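You operate a simulated robot arm through the tools that you are given. There is no shell and no other tool. Be economical: measure what you need, move in short steps, check, and stop when the job is done.

You are at the controls of a simulated robot arm. One attempt, no reset.

JOB
Bend the tube in the bender to about 30, then on to about 90.
Fine: shut the black knob over it first, swing the lever back after each bend, open the knob at the end. The tube stays in the bender.

It is judged by the outcome, as a careful person would: the job done as asked, and still so three seconds after it is handed in. It fails if anything else is knocked over, pushed out of place, dropped, spilled or broken.

ROBOT AND FRAMES
A 7-joint arm with a two-finger parallel gripper on a trunk, on a base that drives. Base frame: it is fixed to the floor where the robot stands at the start and does not move with it; the origin is under the middle of the robot, x ahead of it, y to its left, z up. Units: mm, rad, N and s.
With the tool pointing down near the work surface it reaches from about 100 to 600 mm from the robot's upright axis, wherever it stands. Its first joint turns from -2.897 to 2.897 rad. Places, roughly: black knob of the bender [700, 0, 1000]; steel tube with square blue collar (18x2x2 cm) [600, 0, 1000]; steel tube with square red collars (18x2x2 cm) [900, 0, 900]; steel tube with square yellow coll (18x2x2 cm) [900, 0, 900]. Payload 3.91 kg.
The TCP is the grasp point between the finger pads, 30 mm short of the fingertips. In the tool frame z runs along the fingers and y along their closing line. Largest opening 110 mm; finger width 20, thickness 10; the body of the gripper, 48 by 112 mm, starts 55 mm behind the TCP.
Orientation is told as [roll, pitch, yaw] about the base's x, y, z axes, in that order, counted from this pose: with the fingers straight down and closing along the base's y, the tool's x points along the base's -x, its y along +y and its z along -z.

CONTROLS
- The arm moves only by the tool arm_command. Its argument "targets" is a list of rows, each a list of 3 entries, a list of its own where there are three numbers: the shift along the tool's x, y, z in mm, then the turn, a rotation vector about the tool's x, y, z in rad, then the opening, from 0 (shut) to 1 (fully open). In form: [[[dx, dy, dz], [ax, ay, az], gripper], ...]. A call has 1 to 12 rows; each row is the pose to reach, as a shift and turn from the pose commanded when the call began, along the tool's axes at that moment. A row lasts 0.2 s, in which the tool goes at most 50 mm and 0.15 rad; a call with a longer step from one row to the next is refused whole, and so is a gripper value outside its range. A pose out of reach is approached as far as the arm can. The call stops where the force on the tool passes 90 N (or 10 N more than at its start, if that is more) or the arm is blocked; 0.2 s more then pass. The fingers move at their own pace (about 108 mm/s each) and stop on an object; they squeeze with about 37 N. The grip force told is the motor's: it shows also when the fingers shut on nothing. Time passes only in rows, and 0.2 s behind the last, so rows that repeat a pose let the fingers close. The reply holds the time, the measured pose of the TCP, the force on the tool along the base axes, the opening and the grip force, in the units named above and with some noise, with the torque about the TCP (base axes, N m) and any sound that the robot's microphone picked up, and new pictures: "pictures" is both (left out), scene, wrist or none.
- Cameras (640 x 400 px; columns grow to the right, rows downward): "scene" is now at [18.1, 114.3, 1519.1]; the picture's right is [-0.49, -0.87, 0.00], its down [-0.50, 0.28, -0.82] and it looks along [0.72, -0.40, -0.57] (base axes); focal length 285 px, centre (320, 200). "wrist" rides on the gripper at [72, 17, -103] in the tool frame; the picture's right is [-0.23, 0.97, 0.00], its down [-0.76, -0.18, -0.62] and it looks along [-0.61, -0.14, 0.78] (tool axes); focal length 222 px, centre (320, 200). There is no depth. A picture from a camera that has moved, and an enlarged one, comes with that camera's place and axes in the base frame and with its lens.
- base_move(legs): drives the robot by 1 to 6 legs, each [ahead, left, turn to the left] in mm, mm and rad, along the robot's own axes; the way and the turn of a leg run together, so that a leg with both is an arc; at most 1500 mm and 3.142 rad a leg. The arm and the cameras ride along, it lands a little off, and it stops where it bumps. It gives what a move gives, and a new picture of the scene camera.
- aim_head(pan, tilt): turns the head with the scene camera to pan (to the left, within 2.705 rad either way) and tilt (down, from -0.506 to 1.204), counted from straight ahead of the robot. It gives what a move gives, and a new picture of the scene camera.
- enlarge(camera, box): a new picture of the part [left, top, right, bottom] of that camera's present view, enlarged. No time passes.
- sign_off(): hands the job in; it is judged then, once.

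Go step by step. Nothing tells you exact positions but the pictures and the camera data: compare them with the known pose of the tool, close in by small moves and look again before you grip or let go. The budget is 120 turns and 260 pictures, counting those below and the enlarged ones. Unless the task says otherwise, let go and move clear before handing in, and close with one line.

The tools are called after "Call:" as name(argument=value, ...) on one line, values as JSON. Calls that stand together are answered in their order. arm_command: Moves the arm, as the interface text tells. Its arguments: {"type":"object","properties":{"targets":{"type":"array","items":{"type":"array"}},"pictures":{"type":"string","enum":["both","scene","wrist","none"]}},"required":["targets"]} The other tools are called the same way: base_move (legs) drives the base; aim_head (pan, tilt) turns the head that bears the scene camera; enlarge (camera, box) takes an enlarged picture of a part of a camera's view; sign_off () hands the job in.

At the start:

```text
time: 0.0
tcp_pos: [342.2, -265.4, 1271.3]
tcp_rot: [0.001, 0.0, 0.0]
ft_force: [1.1, -0.3, -0.1]
wrist_torque: [0.02, -0.02, -0.02]
finger_gap: 110.1
gripper_force: 0.0
robot x, y, heading: [3.3, -3.3, 0.003]
head pan, tilt: [-0.511, 0.604]
```

scene: 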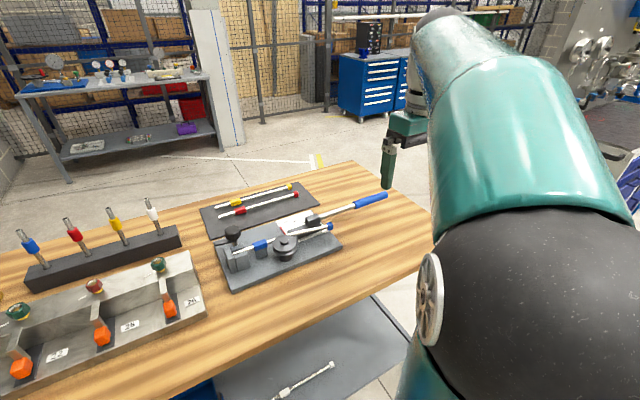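
wrist: 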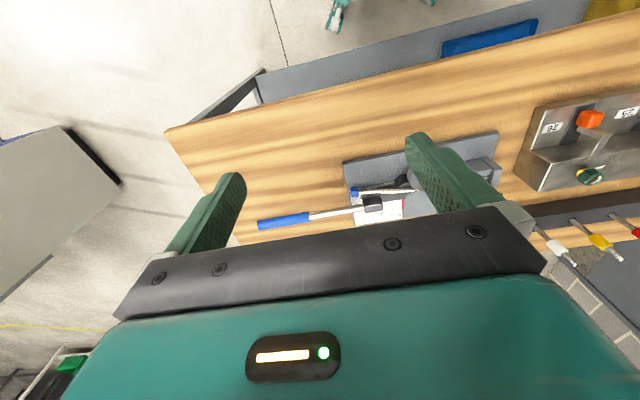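

I see the bender on the bench, with its lever (blue handle) and the tube in it. I'll zoom in to learn the layout.

Call:
enlarge(camera="scene", box=[190, 170, 400, 301])

Call:
enlarge(camera="wrist", box=[240, 130, 520, 260])

```text
3.05 times, centred on (295, 236) of scene
camera zoom: at [18.1, 114.3, 1519.1], right [-0.49, -0.87, 0.0], down [-0.5, 0.28, -0.82], along [0.72, -0.4, -0.57], focal length 869 px, centre (396, 92)
```

zoom: 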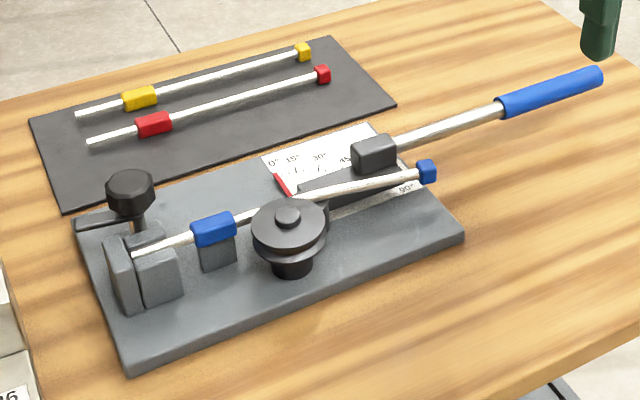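

```text
2.29 times, centred on (380, 195) of wrist
camera zoom: at [269.4, -248.5, 1375.7], right [0.23, 0.97, 0.0], down [0.76, -0.18, 0.62], along [0.61, -0.14, -0.78], focal length 508 px, centre (183, 211)
```

zoom: 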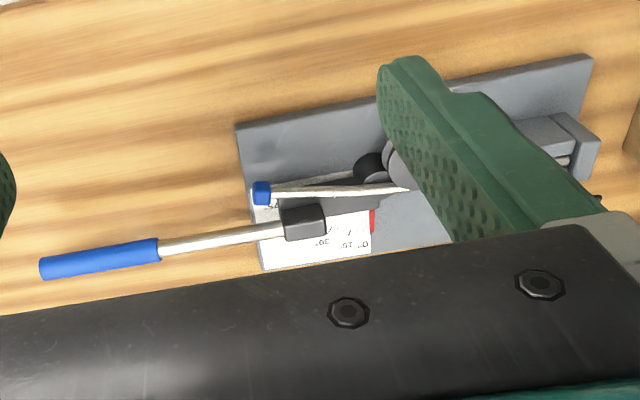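

Bender: clamp at the left (+y), die near (585,-88), lever handle ending around (640,-500,957). I need to know the table edge and the knob mechanism, so I'll look from other angles.

Call:
aim_head(pan=-0.1, tilt=0.95)

Call:
enlarge(camera="scene", box=[220, 60, 480, 222])

```text
time: 0.9
tcp_pos: [341.6, -265.4, 1270.6]
tcp_rot: [-0.001, 0.001, 0.0]
ft_force: [0.2, 0.2, -0.1]
wrist_torque: [0.02, 0.01, -0.01]
finger_gap: 109.8
gripper_force: 0.1
robot x, y, heading: [1.9, 3.9, -0.002]
head pan, tilt: [-0.099, 0.949]
camera scene: at [13.5, 150.2, 1491.0], right [-0.1, -0.99, 0.0], down [-0.81, 0.08, -0.58], along [0.58, -0.06, -0.81], focal length 285 px, centre (320, 200)
```

scene: 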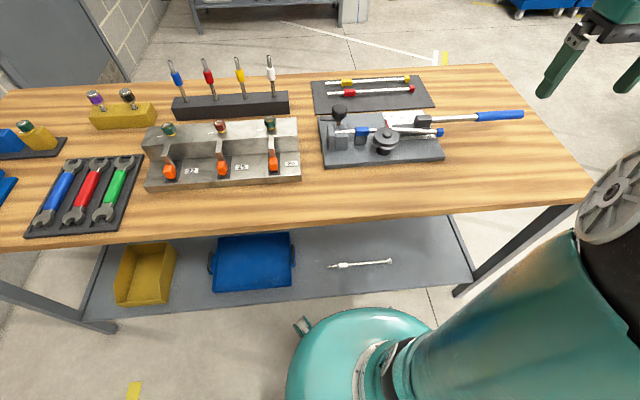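

```text
2.46 times, centred on (350, 141) of scene
camera zoom: at [13.5, 150.2, 1491.0], right [-0.1, -0.99, 0.0], down [-0.81, 0.08, -0.58], along [0.58, -0.06, -0.81], focal length 702 px, centre (246, 345)
```

zoom: 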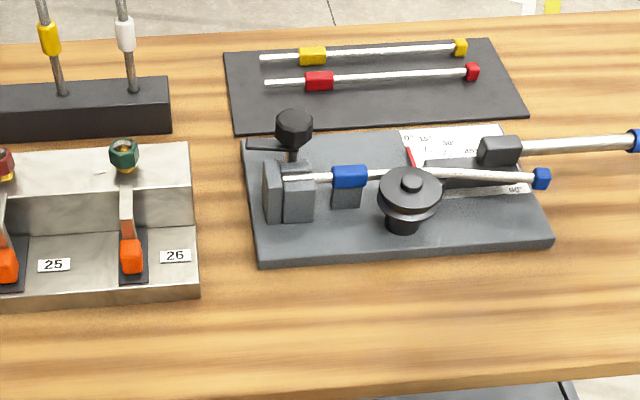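

The clamp is on the bender's left end with the knob on a post. I'll bring the wrist camera near it for a close view.

Call:
arm_command(targets=[[[-18, 36, 15], [0, 0, 0], 1], [[-36, 72, 31], [0, 0, 0], 1], [[-55, 109, 47], [0, 0, 0], 1], [[-74, 145, 62], [0, 0, 0], 1], [[-92, 181, 78], [0, 0, 0], 1], [[-110, 217, 94], [0, 0, 0], 1], [[-129, 254, 110], [0, 0, 0], 1], [[-147, 290, 125], [0, 0, 0], 1], [[-166, 327, 141], [0, 0, 0], 1], [[-166, 327, 141], [0, 0, 0], 1]])

Call:
enlarge(camera="wrist", box=[200, 80, 440, 230])

```text
time: 3.1
tcp_pos: [506.6, 62.3, 1129.9]
tcp_rot: [-0.001, 0.0, 0.0]
ft_force: [0.4, 0.2, 0.4]
wrist_torque: [-0.01, 0.05, -0.01]
finger_gap: 109.9
gripper_force: 0.1
robot x, y, heading: [-1.0, -1.2, 0.003]
head pan, tilt: [-0.099, 0.949]
camera scene: at [14.3, 150.7, 1490.9], right [-0.1, -1.0, 0.0], down [-0.81, 0.08, -0.58], along [0.58, -0.06, -0.81], focal length 285 px, centre (320, 200)
camera wrist: at [434.5, 78.0, 1234.9], right [0.23, 0.97, 0.0], down [0.76, -0.18, 0.62], along [0.61, -0.14, -0.78], focal length 222 px, centre (320, 200)
```

scene: 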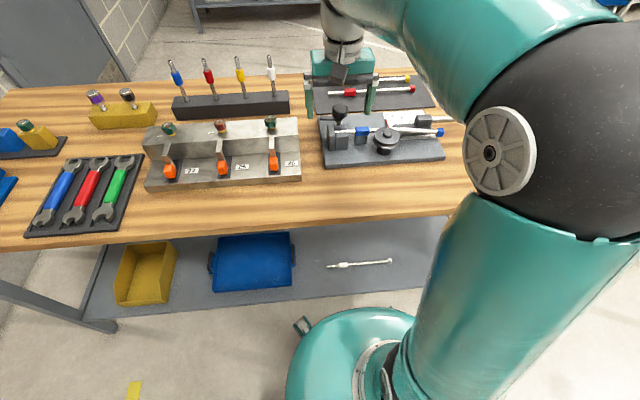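
wrist: 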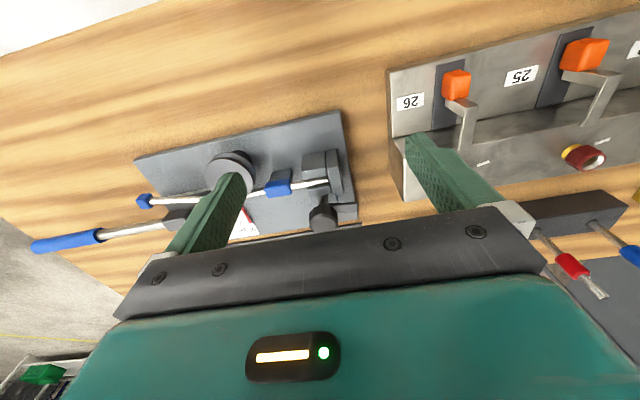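

```text
2.67 times, centred on (320, 155) of wrist
camera zoom: at [434.5, 78.0, 1234.9], right [0.23, 0.97, 0.0], down [0.76, -0.18, 0.62], along [0.61, -0.14, -0.78], focal length 592 px, centre (320, 320)
```

zoom: 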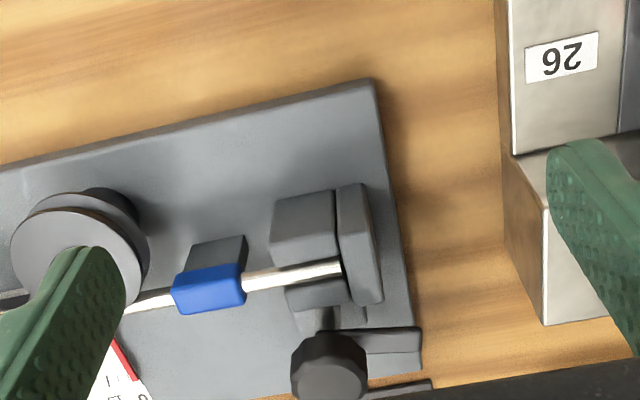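

I'll zoom tightly on the clamp from the head camera and from the wrist.

Call:
enlarge(camera="scene", box=[310, 92, 390, 142])

Call:
enlarge(camera="wrist", box=[280, 140, 376, 240])

```text
8.00 times, centred on (350, 117) of scene
camera zoom: at [14.3, 150.7, 1490.9], right [-0.1, -1.0, 0.0], down [-0.81, 0.08, -0.58], along [0.58, -0.06, -0.81], focal length 2282 px, centre (80, 864)
```

zoom: 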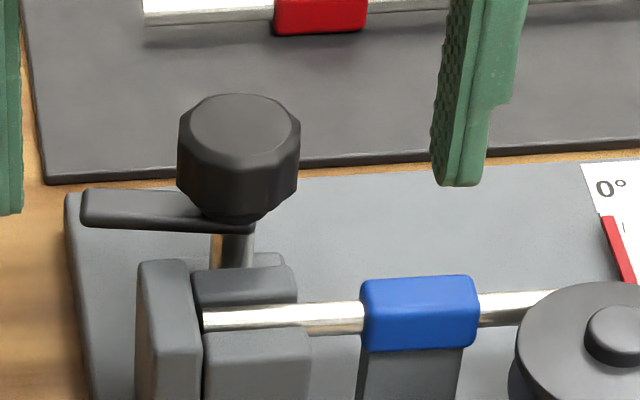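

```text
4.00 times, centred on (328, 190) of wrist
camera zoom: at [434.5, 78.0, 1234.9], right [0.23, 0.97, 0.0], down [0.76, -0.18, 0.62], along [0.61, -0.14, -0.78], focal length 888 px, centre (288, 240)
```

zoom: 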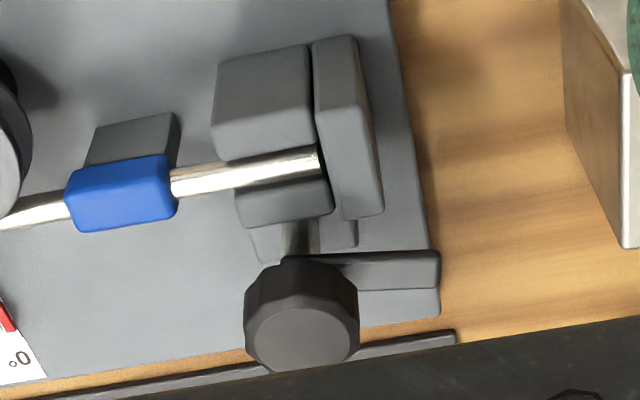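

The knob sits at about (637,35), top z≈1028, with a latch bar under it pointing +y; it should swing 90° toward -x over the tube. I'll move above it, turning the tool so the fingers close along x.

Call:
arm_command(targets=[[[-12, -3, 0], [0, 0, 0.143], 1], [[-24, -5, 4], [0, 0, 0.286], 1], [[-36, -7, 8], [0, 0, 0.428], 1], [[-48, -10, 12], [0, 0, 0.571], 1], [[-60, -12, 16], [0, 0, 0.714], 1], [[-72, -15, 20], [0, 0, 0.857], 1], [[-84, -18, 24], [0, 0, 1.0], 1], [[-96, -20, 28], [0, 0, 1.142], 1], [[-108, -23, 32], [0, 0, 1.285], 1], [[-120, -25, 36], [0, 0, 1.428], 1], [[-129, -27, 40], [0, 0, 1.571], 1], [[-129, -27, 40], [0, 0, 1.571], 1]])

Call:
enlarge(camera="scene", box=[290, 62, 390, 124])

```text
time: 5.7
tcp_pos: [638.1, 34.2, 1089.5]
tcp_rot: [-0.001, 0.001, -1.574]
ft_force: [0.6, -0.1, -0.7]
wrist_torque: [0.01, 0.02, 0.0]
finger_gap: 110.0
gripper_force: 0.1
robot x, y, heading: [1.3, 2.4, -0.002]
head pan, tilt: [-0.099, 0.949]
camera scene: at [13.9, 150.2, 1491.0], right [-0.1, -1.0, 0.0], down [-0.81, 0.08, -0.58], along [0.58, -0.06, -0.81], focal length 285 px, centre (320, 200)
camera wrist: at [654.7, 106.6, 1194.6], right [0.97, -0.23, 0.0], down [-0.18, -0.76, 0.62], along [-0.14, -0.61, -0.78], focal length 222 px, centre (320, 200)
```

scene: 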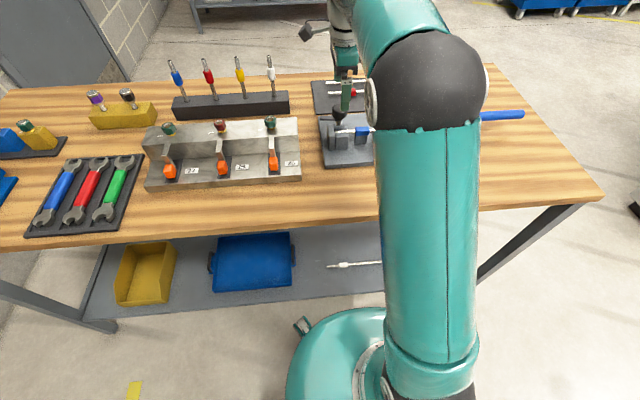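
wrist: 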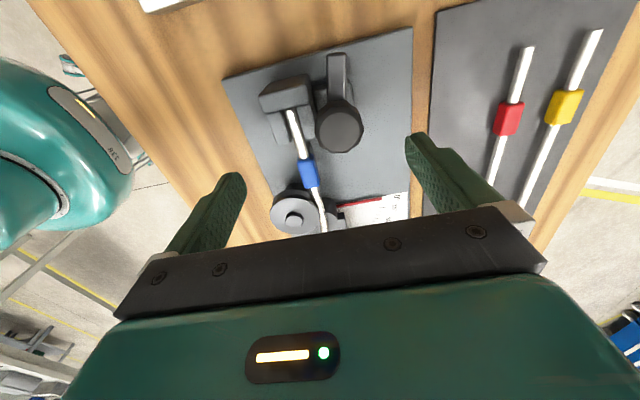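

```text
6.40 times, centred on (340, 93) of scene
camera zoom: at [13.9, 150.2, 1491.0], right [-0.1, -1.0, 0.0], down [-0.81, 0.08, -0.58], along [0.58, -0.06, -0.81], focal length 1825 px, centre (192, 885)
```

zoom: 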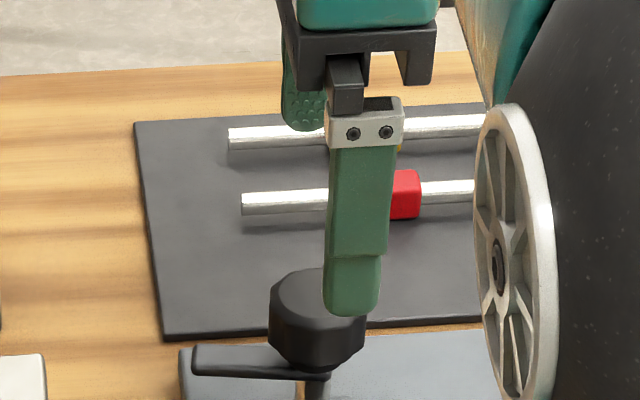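

Call:
enlarge(camera="wrist", box=[260, 40, 420, 140])

Call:
enlarge(camera="wrist", box=[260, 90, 420, 190])

```text
4.00 times, centred on (340, 90) of wrist
camera zoom: at [654.7, 106.6, 1194.6], right [0.97, -0.23, 0.0], down [-0.18, -0.76, 0.62], along [-0.14, -0.61, -0.78], focal length 888 px, centre (240, 640)
```

zoom: 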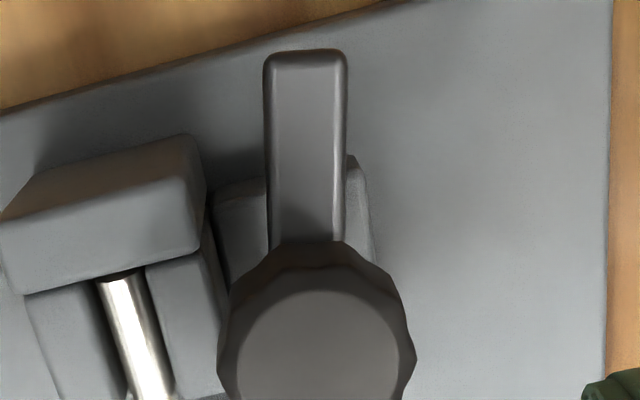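

```text
4.00 times, centred on (340, 140) of wrist
camera zoom: at [654.7, 106.6, 1194.6], right [0.97, -0.23, 0.0], down [-0.18, -0.76, 0.62], along [-0.14, -0.61, -0.78], focal length 888 px, centre (240, 440)
```

zoom: 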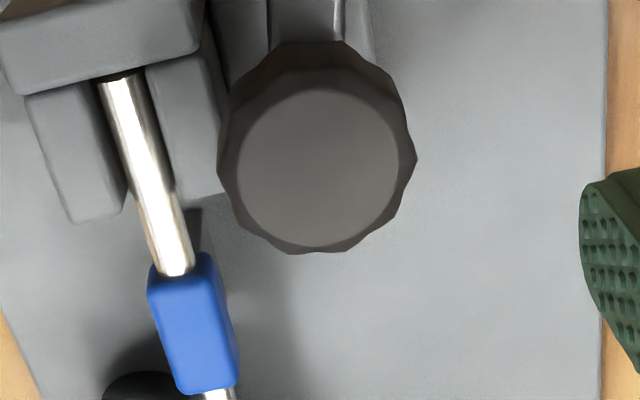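

Refined from the closer view: knob centre ≈ (651,32), top ≈ 1012, about 42 mm wide. Descending around its upper part.

Call:
arm_command(targets=[[[-2, 13, 10], [0, 0, 0], 0.75], [[-2, 13, 30], [0, 0, 0], 0.75], [[-2, 13, 48], [0, 0, 0], 0.75], [[-2, 13, 62], [0, 0, 0], 0.75], [[-2, 13, 62], [0, 0, 0], 0.75]])

Call:
enlarge(camera="scene", box=[310, 82, 390, 132])

```text
time: 6.9
tcp_pos: [648.7, 30.9, 1028.1]
tcp_rot: [0.0, 0.0, -1.571]
ft_force: [0.5, 0.2, 0.2]
wrist_torque: [0.01, -0.02, -0.01]
finger_gap: 82.5
gripper_force: 0.1
robot x, y, heading: [0.2, 1.4, 0.002]
head pan, tilt: [-0.099, 0.949]
camera scene: at [13.8, 150.3, 1490.9], right [-0.1, -1.0, 0.0], down [-0.81, 0.08, -0.58], along [0.58, -0.06, -0.81], focal length 285 px, centre (320, 200)
camera wrist: at [667.2, 105.0, 1132.2], right [0.97, -0.23, 0.0], down [-0.18, -0.76, 0.62], along [-0.14, -0.61, -0.78], focal length 222 px, centre (320, 200)
```

scene: 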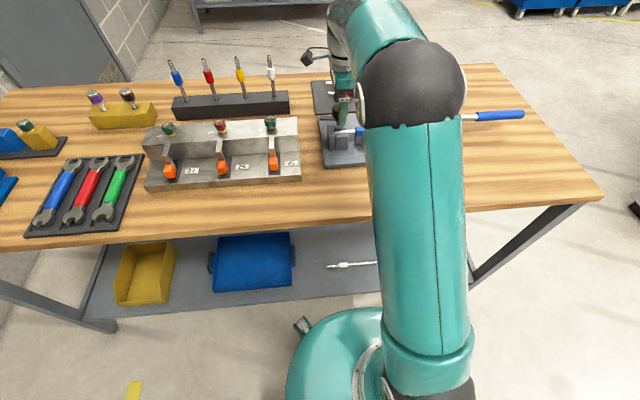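
wrist: 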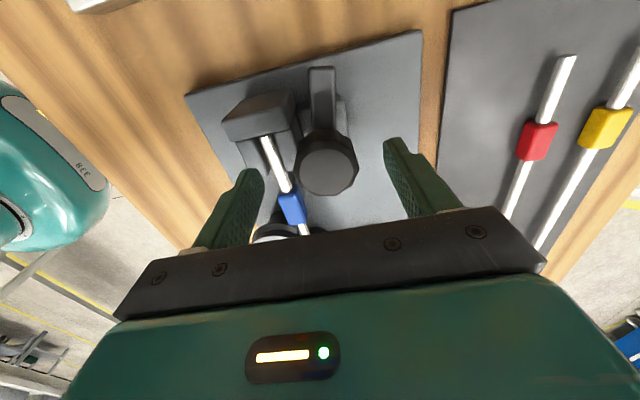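

```text
8.00 times, centred on (350, 107) of scene
camera zoom: at [13.8, 150.3, 1490.9], right [-0.1, -1.0, 0.0], down [-0.81, 0.08, -0.58], along [0.58, -0.06, -0.81], focal length 2282 px, centre (80, 944)
```

zoom: 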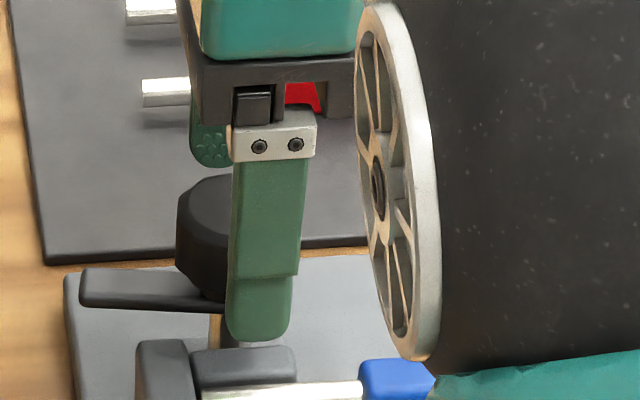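

The knob is a few mm further +x/+y; adjust and close on it.

Call:
arm_command(targets=[[[4, 5, 3], [0, 0, 0], 0.75], [[4, 5, 3], [0, 0, 0], 0.4], [[4, 5, 3], [0, 0, 0], 0.2], [[4, 5, 3], [0, 0, 0], 0.2], [[4, 5, 3], [0, 0, 0], 0.2]])

```text
time: 8.1
tcp_pos: [654.2, 36.5, 1025.3]
tcp_rot: [-0.002, -0.001, -1.57]
ft_force: [-22.5, -1.3, 1.8]
wrist_torque: [-0.16, 0.33, -0.14]
finger_gap: 41.6
gripper_force: 44.5
robot x, y, heading: [3.0, 1.5, -0.002]
head pan, tilt: [-0.099, 0.949]
camera scene: at [12.8, 150.2, 1491.0], right [-0.1, -1.0, 0.0], down [-0.81, 0.08, -0.58], along [0.58, -0.06, -0.81], focal length 285 px, centre (320, 200)
camera wrist: at [671.1, 109.4, 1130.1], right [0.97, -0.23, 0.0], down [-0.18, -0.76, 0.62], along [-0.14, -0.61, -0.78], focal length 222 px, centre (320, 200)
```

scene: 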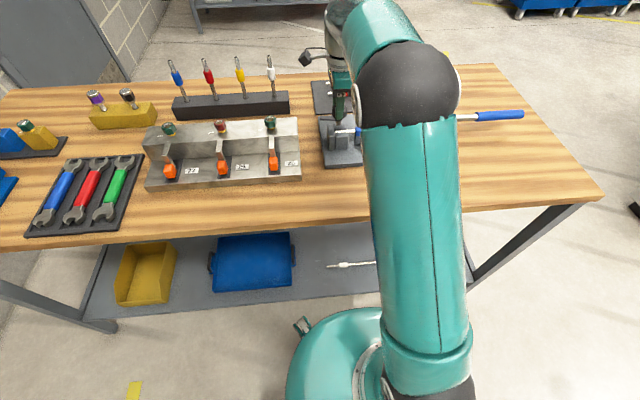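
wrist: 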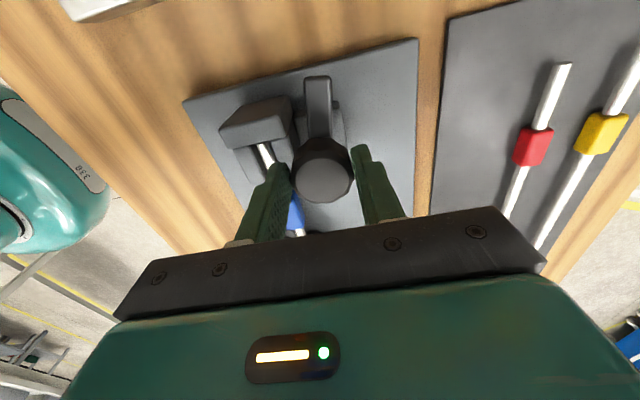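

Gripped (41.6 mm) with a -22 N side load, so I relieve that by 3 mm and start turning counter-clockwise.

Call:
arm_command(targets=[[[0, -2, 0], [0, 0, 0], 0.2], [[0, -3, 0], [0, 0, -0.12], 0.2], [[0, -3, 0], [0, 0, -0.24], 0.2], [[0, -3, 0], [0, 0, -0.36], 0.2], [[0, -3, 0], [0, 0, -0.36], 0.2]])

```text
time: 9.3
tcp_pos: [652.7, 36.8, 1024.2]
tcp_rot: [0.001, 0.001, -1.207]
ft_force: [8.9, 4.1, 2.8]
wrist_torque: [-0.43, -0.42, 0.13]
finger_gap: 41.6
gripper_force: 45.0
robot x, y, heading: [-1.6, -0.1, 0.002]
head pan, tilt: [-0.099, 0.949]
camera scene: at [13.7, 150.4, 1490.9], right [-0.1, -1.0, 0.0], down [-0.81, 0.08, -0.58], along [0.58, -0.06, -0.81], focal length 285 px, centre (320, 200)
camera wrist: at [642.0, 110.4, 1130.1], right [0.99, 0.13, 0.0], down [0.1, -0.78, 0.62], along [0.08, -0.62, -0.78], focal length 222 px, centre (320, 200)
```

scene: 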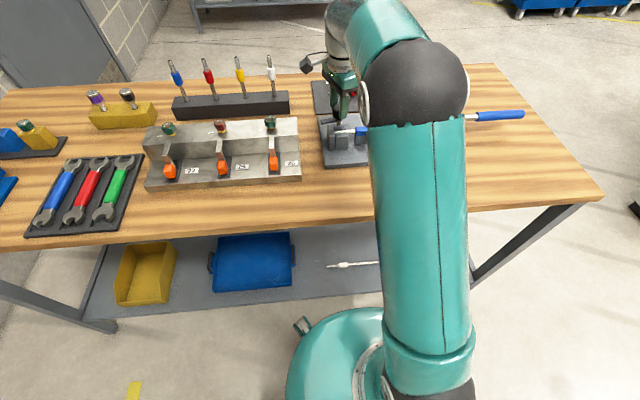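
wrist: 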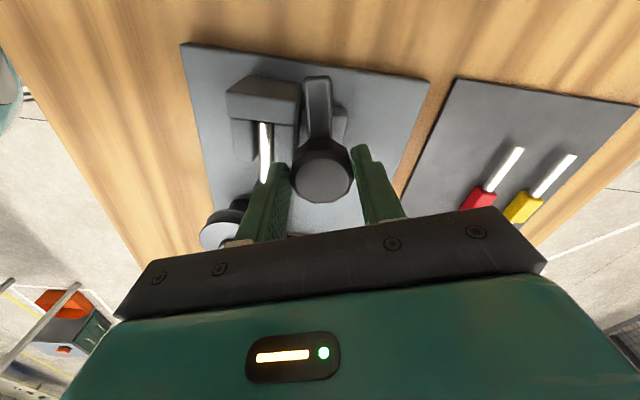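

The bar turns with the knob freely. Continuing the turn.

Call:
arm_command(targets=[[[0, 0, 0], [0, 0, -0.13], 0.2], [[0, 0, 0], [0, 0, -0.26], 0.2], [[0, 0, 0], [0, 0, -0.39], 0.2], [[0, 0, 0], [0, 0, -0.52], 0.2], [[0, 0, 0], [0, 0, -0.65], 0.2], [[0, 0, 0], [0, 0, -0.78], 0.2], [[0, 0, 0], [0, 0, -0.91], 0.2], [[0, 0, 0], [0, 0, -1.04], 0.2], [[0, 0, 0], [0, 0, -1.12], 0.2], [[0, 0, 0], [0, 0, -1.12], 0.2]])

Call:
enlarge(camera="wrist", box=[220, 60, 420, 210])

```text
time: 11.5
tcp_pos: [651.3, 32.3, 1024.8]
tcp_rot: [-0.003, -0.002, -0.093]
ft_force: [-8.2, -35.1, 0.4]
wrist_torque: [-0.4, -0.97, -0.01]
finger_gap: 40.7
gripper_force: 44.7
robot x, y, heading: [2.3, 2.3, 0.002]
head pan, tilt: [-0.099, 0.949]
camera scene: at [13.5, 149.4, 1491.1], right [-0.1, -1.0, 0.0], down [-0.81, 0.08, -0.58], along [0.58, -0.06, -0.81], focal length 285 px, centre (320, 200)
camera wrist: at [581.7, 56.0, 1129.7], right [0.32, 0.95, 0.0], down [0.74, -0.25, 0.62], along [0.59, -0.2, -0.78], focal length 222 px, centre (320, 200)
```

scene: 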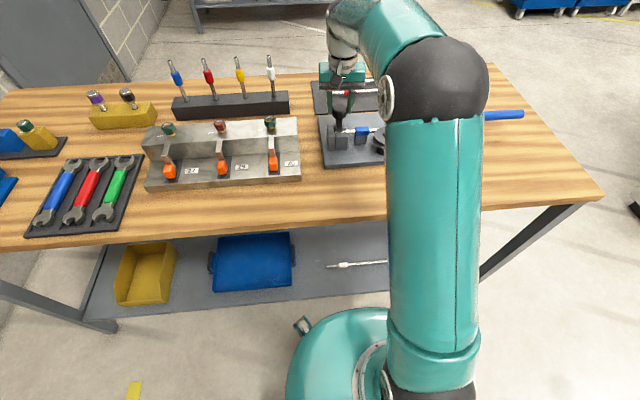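
wrist: 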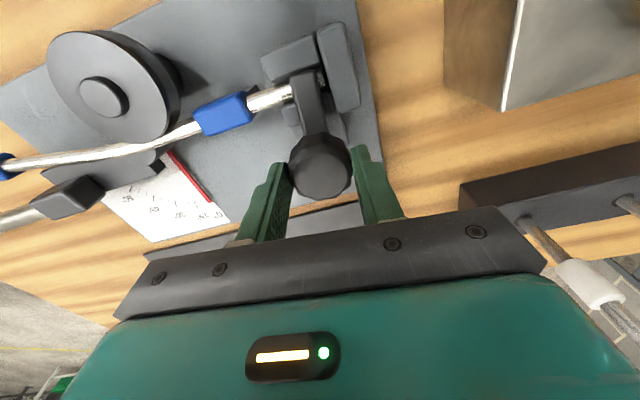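

```text
2.67 times, centred on (320, 135) of wrist
camera zoom: at [581.7, 56.0, 1129.7], right [0.32, 0.95, 0.0], down [0.74, -0.25, 0.62], along [0.59, -0.2, -0.78], focal length 592 px, centre (320, 373)
```

zoom: 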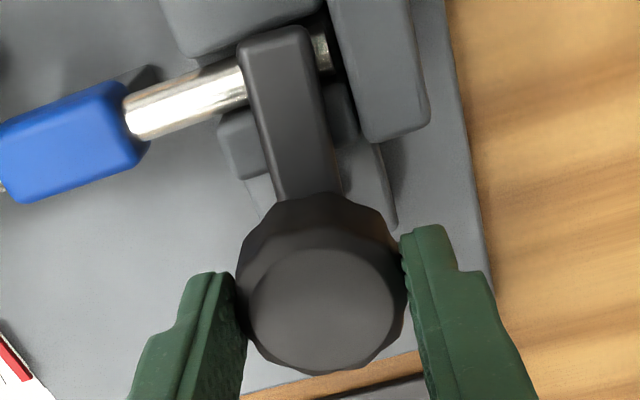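

The bar lies across the tube now. I'll relieve the side force and turn slightly more to feel for a stop.

Call:
arm_command(targets=[[[0, -4, 0], [0, 0, 0], 0.2], [[0, -4, 0], [0, 0, -0.05], 0.2], [[0, -4, 0], [0, 0, -0.1], 0.2], [[0, -4, 0], [0, 0, -0.15], 0.2], [[0, -4, 0], [0, 0, -0.15], 0.2]])

Call:
enlarge(camera="wrist", box=[220, 60, 420, 210])

```text
time: 12.7
tcp_pos: [651.0, 31.0, 1024.9]
tcp_rot: [-0.001, 0.0, 0.059]
ft_force: [-0.8, -21.5, 2.5]
wrist_torque: [-0.49, -0.92, -0.88]
finger_gap: 41.2
gripper_force: 44.9
robot x, y, heading: [3.4, -1.3, -0.005]
head pan, tilt: [-0.099, 0.949]
camera scene: at [13.4, 149.8, 1491.0], right [-0.1, -1.0, 0.0], down [-0.81, 0.08, -0.58], along [0.58, -0.06, -0.81], focal length 285 px, centre (320, 200)
camera wrist: at [578.0, 44.4, 1129.8], right [0.17, 0.99, 0.0], down [0.77, -0.13, 0.62], along [0.61, -0.11, -0.78], focal length 222 px, centre (320, 200)
```

scene: 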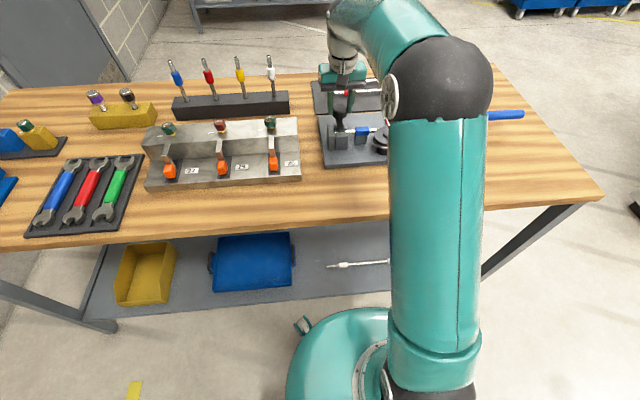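
wrist: 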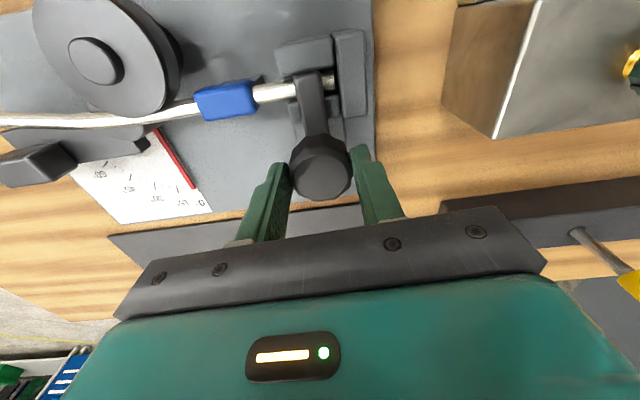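

```text
2.67 times, centred on (320, 135) of wrist
camera zoom: at [578.0, 44.4, 1129.8], right [0.17, 0.99, 0.0], down [0.77, -0.13, 0.62], along [0.61, -0.11, -0.78], focal length 592 px, centre (320, 373)
```

zoom: 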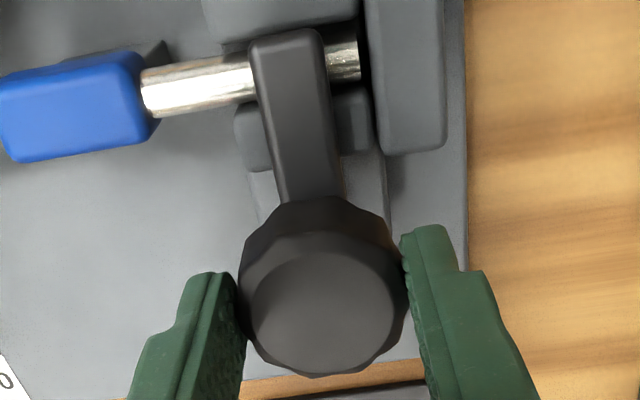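

The torque of -0.88 N·m suggests the stop is reached; the latch is shut. Releasing and rising.

Call:
arm_command(targets=[[[0, 0, 0], [0, 0, 0], 0.6], [[0, 0, 0], [0, 0, 0], 0.75], [[0, 0, 0], [0, 0, 0], 0.75], [[0, 0, -40], [0, 0, 0], 0.75], [[0, 0, -80], [0, 0, 0], 0.75], [[40, -20, -110], [0, 0, 0], 0.75], [[80, -50, -140], [0, 0, 0], 0.75], [[120, -80, -150], [0, 0, 0], 0.75], [[120, -80, -150], [0, 0, 0], 0.75]])

Call:
enlarge(camera="wrist", box=[180, 60, 440, 222])

Call:
enlarge(camera="scene", box=[310, 92, 470, 192])

```text
refused: row 6 steps farther than a row can; nothing moved
```

```text
2.46 times, centred on (310, 141) of wrist
camera zoom: at [578.0, 44.4, 1129.8], right [0.17, 0.99, 0.0], down [0.77, -0.13, 0.62], along [0.61, -0.11, -0.78], focal length 547 px, centre (345, 345)
```

zoom: 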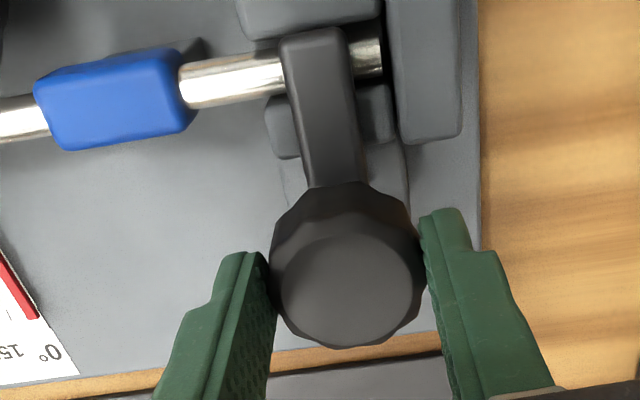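

```text
4.00 times, centred on (390, 142) of scene
camera zoom: at [13.4, 149.8, 1491.0], right [-0.1, -1.0, 0.0], down [-0.81, 0.08, -0.58], along [0.58, -0.06, -0.81], focal length 1141 px, centre (40, 432)
```

zoom: 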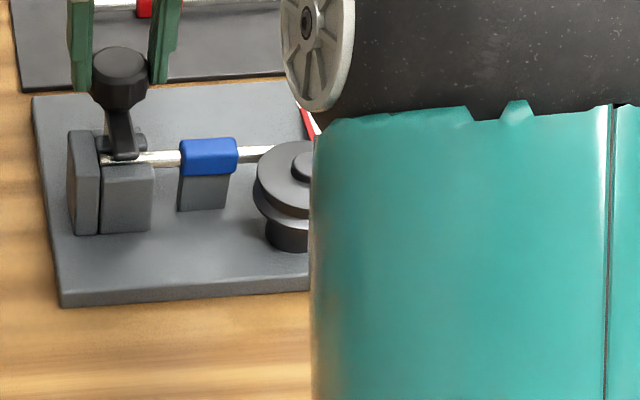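

Releasing with smaller steps.

Call:
arm_command(targets=[[[0, 0, 0], [0, 0, 0], 0.6], [[0, 0, 0], [0, 0, 0], 0.75], [[0, 0, 0], [0, 0, 0], 0.75], [[0, 0, -40], [0, 0, 0], 0.75], [[0, 0, -80], [0, 0, 0], 0.75], [[30, -20, -105], [0, 0, 0], 0.75], [[60, -45, -125], [0, 0, 0], 0.75], [[85, -75, -140], [0, 0, 0], 0.75], [[110, -110, -150], [0, 0, 0], 0.75], [[130, -150, -160], [0, 0, 0], 1], [[140, -180, -170], [0, 0, 0], 1], [[140, -180, -170], [0, 0, 0], 1]])

Call:
enlarge(camera="wrist", box=[180, 60, 440, 222])

```text
time: 15.3
tcp_pos: [522.0, -157.0, 1194.2]
tcp_rot: [-0.001, 0.0, 0.061]
ft_force: [-0.2, -0.6, 0.2]
wrist_torque: [0.03, -0.02, -0.01]
finger_gap: 110.0
gripper_force: 0.1
robot x, y, heading: [-1.9, 2.4, 0.001]
head pan, tilt: [-0.099, 0.949]
camera scene: at [13.5, 149.7, 1491.0], right [-0.1, -0.99, 0.0], down [-0.81, 0.08, -0.58], along [0.58, -0.06, -0.81], focal length 285 px, centre (320, 200)
camera wrist: at [448.9, -142.8, 1299.5], right [0.17, 0.99, 0.0], down [0.77, -0.13, 0.62], along [0.61, -0.11, -0.78], focal length 222 px, centre (320, 200)
```

scene: 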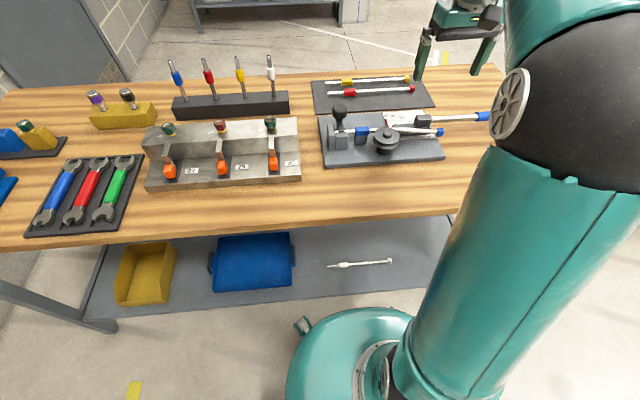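
wrist: 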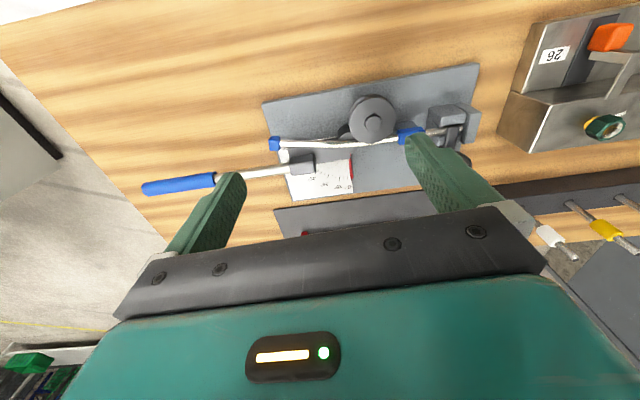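

```text
2.46 times, centred on (310, 141) of wrist
camera zoom: at [448.9, -142.8, 1299.5], right [0.17, 0.99, 0.0], down [0.77, -0.13, 0.62], along [0.61, -0.11, -0.78], focal length 547 px, centre (345, 345)
```

zoom: 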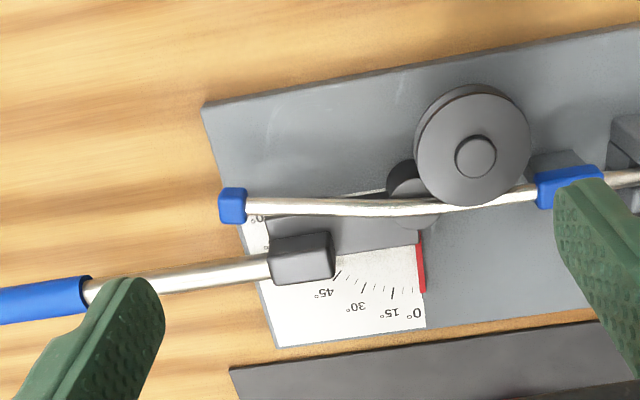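

Latch is over the tube and the pointer reads 0°. Lever handle runs around (636,-450,955), radius ≈370 from the die at (580,-85). I'll shift the robot right so the whole swing is in reach.

Call:
base_move(legs=[[0, -370, 0]])

Call:
aim_head(pan=0.2, tilt=0.8)

```text
time: 20.5
tcp_pos: [523.9, -523.0, 1193.4]
tcp_rot: [0.0, 0.001, 0.061]
ft_force: [0.3, -0.9, -0.6]
wrist_torque: [0.02, 0.0, 0.0]
finger_gap: 110.0
gripper_force: 0.1
robot x, y, heading: [3.7, -371.5, 0.006]
head pan, tilt: [-0.099, 0.949]
camera scene: at [13.9, -221.9, 1491.0], right [-0.1, -1.0, 0.0], down [-0.81, 0.08, -0.58], along [0.58, -0.06, -0.81], focal length 285 px, centre (320, 200)
```

scene: 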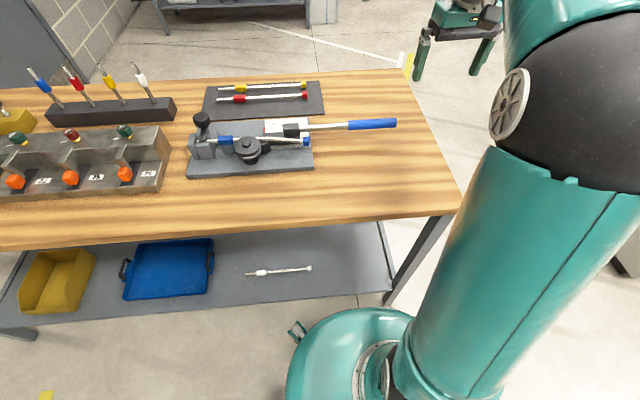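

```text
time: 21.3
tcp_pos: [522.4, -523.4, 1195.4]
tcp_rot: [0.001, 0.001, 0.063]
ft_force: [-0.4, -0.5, -0.4]
wrist_torque: [-0.02, -0.04, 0.03]
finger_gap: 109.9
gripper_force: 0.0
robot x, y, heading: [0.3, -375.7, 0.004]
head pan, tilt: [0.201, 0.799]
camera scene: at [20.0, -198.3, 1502.5], right [0.2, -0.98, 0.0], down [-0.7, -0.15, -0.7], along [0.68, 0.14, -0.72], focal length 285 px, centre (320, 200)
```

scene: 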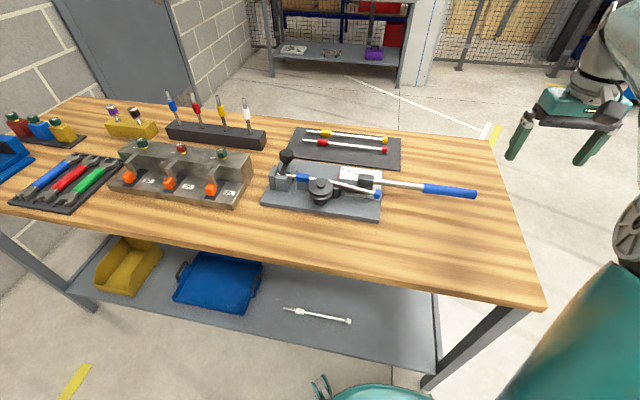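

Good overview. Now I bring the tool above the handle, turned so the fingers close across it.

Call:
arm_command(targets=[[[-12, 9, 13], [0, 0, -0.13], 1], [[-24, 17, 27], [0, 0, -0.26], 1], [[-36, 26, 40], [0, 0, -0.39], 1], [[-48, 34, 54], [0, 0, -0.52], 1], [[-60, 43, 67], [0, 0, -0.65], 1], [[-72, 51, 81], [0, 0, -0.78], 1], [[-84, 60, 94], [0, 0, -0.91], 1], [[-96, 68, 108], [0, 0, -1.04], 1], [[-108, 77, 121], [0, 0, -1.17], 1], [[-121, 86, 135], [0, 0, -1.31], 1], [[-121, 86, 135], [0, 0, -1.45], 1], [[-121, 86, 135], [0, 0, -1.45], 1]])

Call:
enlarge(camera="wrist", box=[180, 30, 460, 205])

```text
time: 23.9
tcp_pos: [638.4, -430.1, 1058.8]
tcp_rot: [-0.001, 0.0, 1.514]
ft_force: [0.1, -0.4, 1.1]
wrist_torque: [-0.01, 0.0, -0.02]
finger_gap: 110.1
gripper_force: 0.1
robot x, y, heading: [1.6, -369.8, 0.0]
head pan, tilt: [0.201, 0.799]
camera scene: at [20.1, -198.1, 1502.5], right [0.2, -0.98, 0.0], down [-0.7, -0.15, -0.7], along [0.68, 0.14, -0.72], focal length 285 px, centre (320, 200)
camera wrist: at [617.5, -501.1, 1164.0], right [-0.96, 0.28, 0.0], down [0.22, 0.75, 0.62], along [0.18, 0.6, -0.78], focal length 222 px, centre (320, 200)
```

scene: 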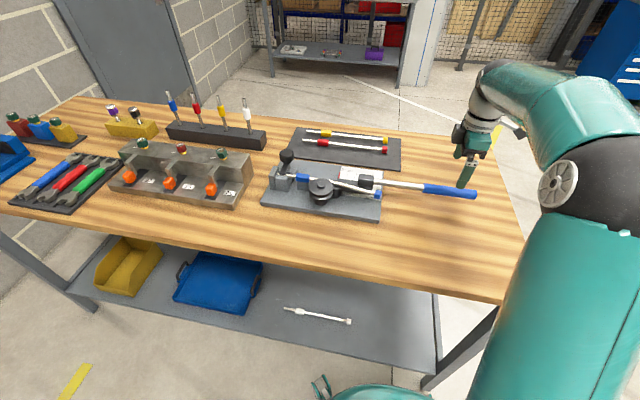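
wrist: 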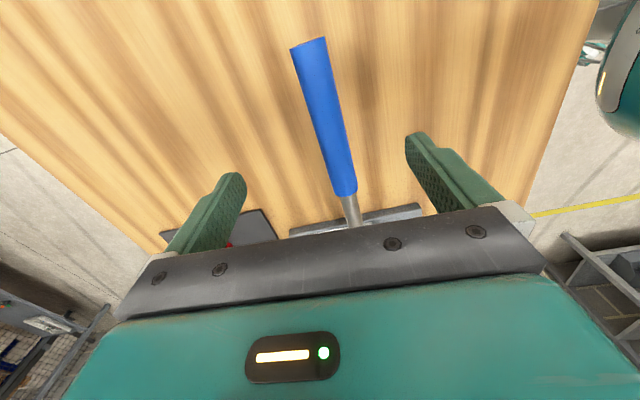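

```text
2.29 times, centred on (320, 118) of wrist
camera zoom: at [617.5, -501.1, 1164.0], right [-0.96, 0.28, 0.0], down [0.22, 0.75, 0.62], along [0.18, 0.6, -0.78], focal length 508 px, centre (320, 389)
```

zoom: 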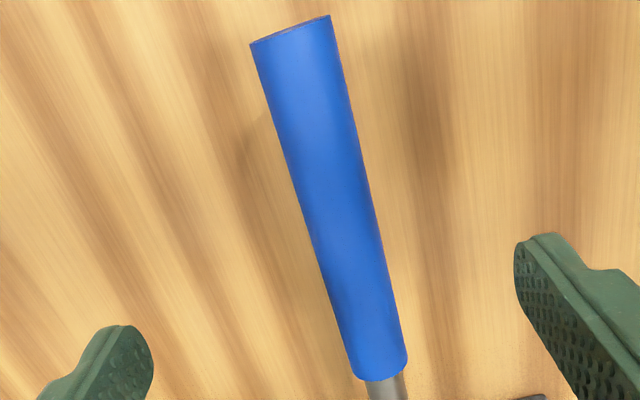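

Handle axis is at x≈630, y from -362 to -492, z≈965. Lowering onto it around y≈-430.

Call:
arm_command(targets=[[[0, 8, 25], [0, 0, -0.05], 0.8], [[0, 8, 50], [0, 0, -0.05], 0.7], [[0, 8, 70], [0, 0, -0.05], 0.7], [[0, 8, 86], [0, 0, -0.05], 0.7], [[0, 8, 86], [0, 0, -0.05], 0.7]])

Call:
enlarge(camera="scene", box=[400, 140, 500, 202])

```text
time: 25.1
tcp_pos: [629.3, -429.9, 973.6]
tcp_rot: [-0.002, 0.0, 1.563]
ft_force: [0.1, -0.4, 0.4]
wrist_torque: [0.0, 0.0, -0.03]
finger_gap: 77.3
gripper_force: 0.1
robot x, y, heading: [4.4, -370.5, 0.008]
head pan, tilt: [0.201, 0.799]
camera scene: at [20.3, -198.2, 1502.5], right [0.2, -0.98, 0.0], down [-0.7, -0.15, -0.7], along [0.68, 0.14, -0.72], focal length 285 px, centre (320, 200)
camera wrist: at [612.0, -501.0, 1078.4], right [-0.97, 0.24, 0.0], down [0.18, 0.76, 0.62], along [0.15, 0.61, -0.78], focal length 222 px, centre (320, 200)
```

scene: 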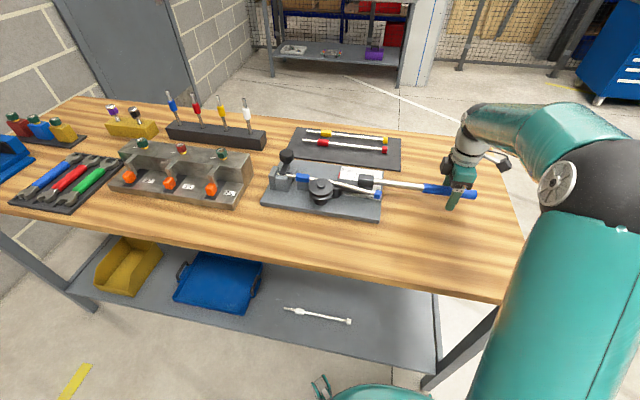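
wrist: 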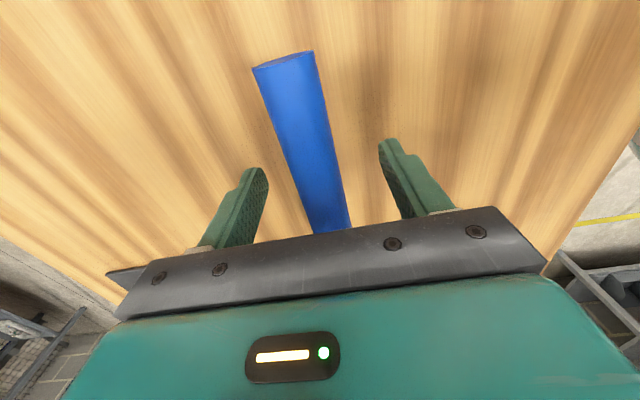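

```text
6.40 times, centred on (450, 171) of scene
camera zoom: at [20.3, -198.2, 1502.5], right [0.2, -0.98, 0.0], down [-0.7, -0.15, -0.7], along [0.68, 0.14, -0.72], focal length 1825 px, centre (-512, 386)
```

zoom: 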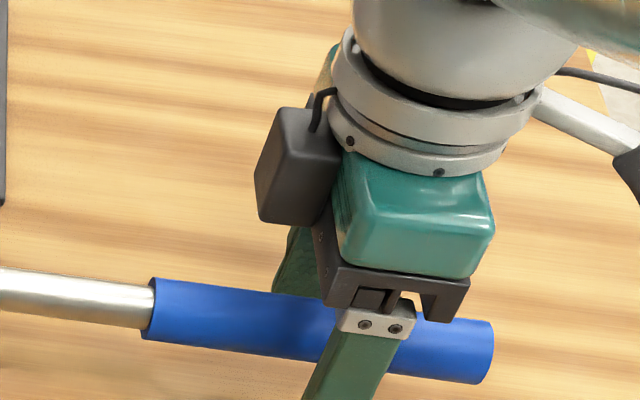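

The handle is between the fingers. Closing on it.

Call:
arm_command(targets=[[[0, 0, 4], [0, 0, 0], 0.4], [[0, 0, 4], [0, 0, 0], 0.15], [[0, 0, 4], [0, 0, 0], 0.15], [[0, 0, 4], [0, 0, 0], 0.15]], pictures="wrist")

```text
time: 26.1
tcp_pos: [630.6, -431.1, 969.4]
tcp_rot: [-0.001, 0.0, 1.563]
ft_force: [-2.0, -2.0, 0.0]
wrist_torque: [0.06, 0.03, 0.38]
finger_gap: 26.6
gripper_force: 44.5
robot x, y, heading: [0.1, -373.4, 0.008]
head pan, tilt: [0.201, 0.799]
camera wrist: at [611.9, -501.7, 1074.3], right [-0.97, 0.23, 0.0], down [0.18, 0.76, 0.62], along [0.15, 0.61, -0.78], focal length 222 px, centre (320, 200)
```

wrist: 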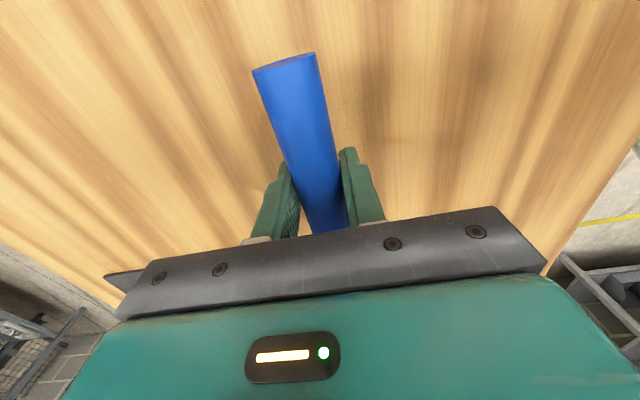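

Gripped. Now the first small swing, 10°, on an arc about the die to feel the load.

Call:
arm_command(targets=[[[2.4, 20.8, 4], [0, 0, 0.06], 0.15], [[3.5, 41.8, 4], [0, 0, 0.12], 0.15], [[3.5, 61, 4], [0, 0, 0.175], 0.15], [[3.5, 61, 4], [0, 0, 0.175], 0.15]], pictures="scene")

Call:
enlarge(camera="scene", box=[250, 140, 410, 240])

```text
time: 27.1
tcp_pos: [571.7, -427.2, 970.0]
tcp_rot: [-0.008, -0.004, 1.392]
ft_force: [6.5, 35.1, 52.8]
wrist_torque: [0.3, -0.22, -0.91]
finger_gap: 26.7
gripper_force: 45.3
robot x, y, heading: [-0.1, -372.6, 0.007]
head pan, tilt: [0.201, 0.799]
camera scene: at [19.4, -196.9, 1502.4], right [0.2, -0.98, 0.0], down [-0.7, -0.15, -0.7], along [0.68, 0.14, -0.72], focal length 285 px, centre (320, 200)
```

scene: 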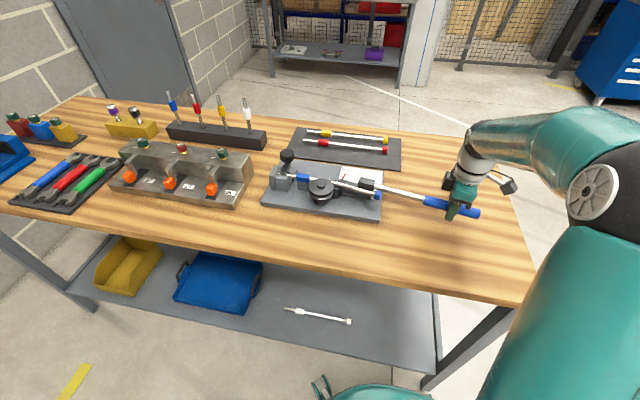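

```text
4.00 times, centred on (330, 190) of scene
camera zoom: at [19.4, -196.9, 1502.4], right [0.2, -0.98, 0.0], down [-0.7, -0.15, -0.7], along [0.68, 0.14, -0.72], focal length 1141 px, centre (280, 240)
```

zoom: 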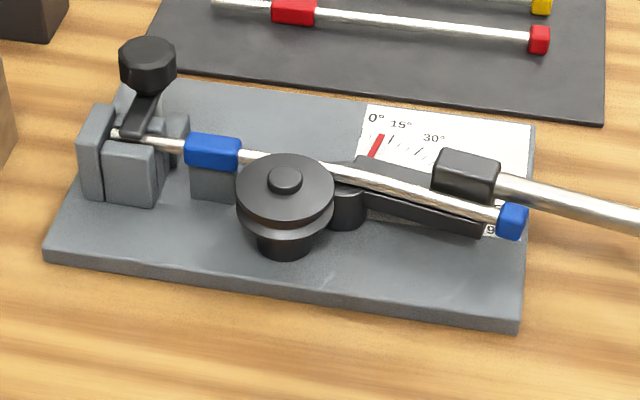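

Pointer at about 8°. There's an upward and sideways load from my path error, so I relieve it and re-read before going on.

Call:
arm_command(targets=[[[-3, 0, -4], [0, 0, 0], 0.15], [[-6, 0, -6], [0, 0, 0], 0.15], [[-6, 0, -6], [0, 0, 0], 0.15]], pictures="none")

Call:
enlarge(camera="scene", box=[310, 150, 390, 210])

```text
time: 27.9
tcp_pos: [570.9, -429.0, 969.2]
tcp_rot: [0.005, 0.002, 1.385]
ft_force: [4.3, 13.1, 2.2]
wrist_torque: [0.61, -0.33, -0.65]
finger_gap: 26.7
gripper_force: 45.2
robot x, y, heading: [-3.0, -374.1, 0.001]
head pan, tilt: [0.201, 0.799]
```

```text
6.67 times, centred on (350, 180) of scene
camera zoom: at [20.5, -198.2, 1502.5], right [0.2, -0.98, 0.0], down [-0.7, -0.15, -0.7], along [0.68, 0.14, -0.72], focal length 1901 px, centre (120, 333)
```

zoom: 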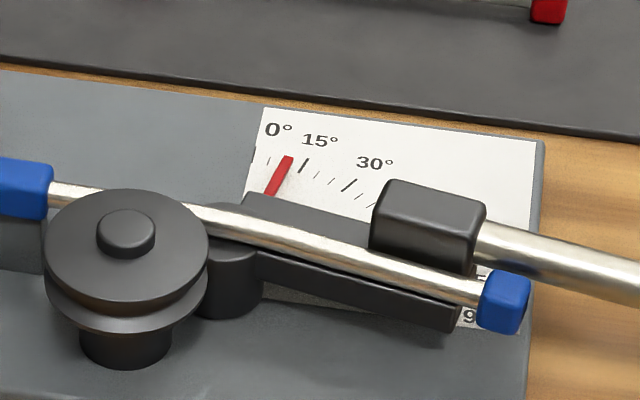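

The lever's true pivot is the hub beside the die, about (597,-126). Pointer is ~10°; I swing on to about 30° about that centre.

Call:
arm_command(targets=[[[0.9, 18.2, 0], [0, 0, 0.08], 0.15], [[1.4, 36.5, 0], [0, 0, 0.14], 0.15], [[0, 54.7, 0], [0, 0, 0.2], 0.15], [[-1.7, 72.8, 0], [0, 0, 0.26], 0.15], [[-4.8, 90, 0], [0, 0, 0.32], 0.15], [[-8.2, 105.5, 0], [0, 0, 0.37], 0.15], [[-8.2, 105.5, 0], [0, 0, 0.37], 0.15]], pictures="none")

Call:
enlarge(camera="scene", box=[310, 150, 390, 210])

```text
time: 29.5
tcp_pos: [468.7, -399.3, 971.2]
tcp_rot: [0.003, -0.002, 1.019]
ft_force: [16.5, 31.6, -56.2]
wrist_torque: [0.06, -0.04, 0.92]
finger_gap: 27.3
gripper_force: 45.1
robot x, y, heading: [2.0, -373.8, 0.002]
head pan, tilt: [0.201, 0.799]
```

```text
6.67 times, centred on (350, 180) of scene
camera zoom: at [21.2, -197.5, 1502.4], right [0.2, -0.98, 0.0], down [-0.7, -0.15, -0.7], along [0.68, 0.14, -0.72], focal length 1901 px, centre (120, 333)
```

zoom: 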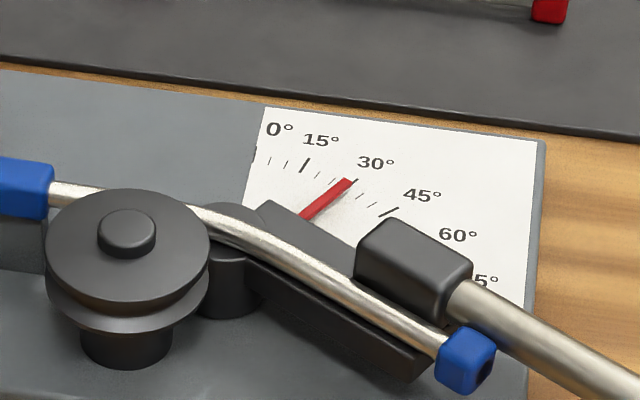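

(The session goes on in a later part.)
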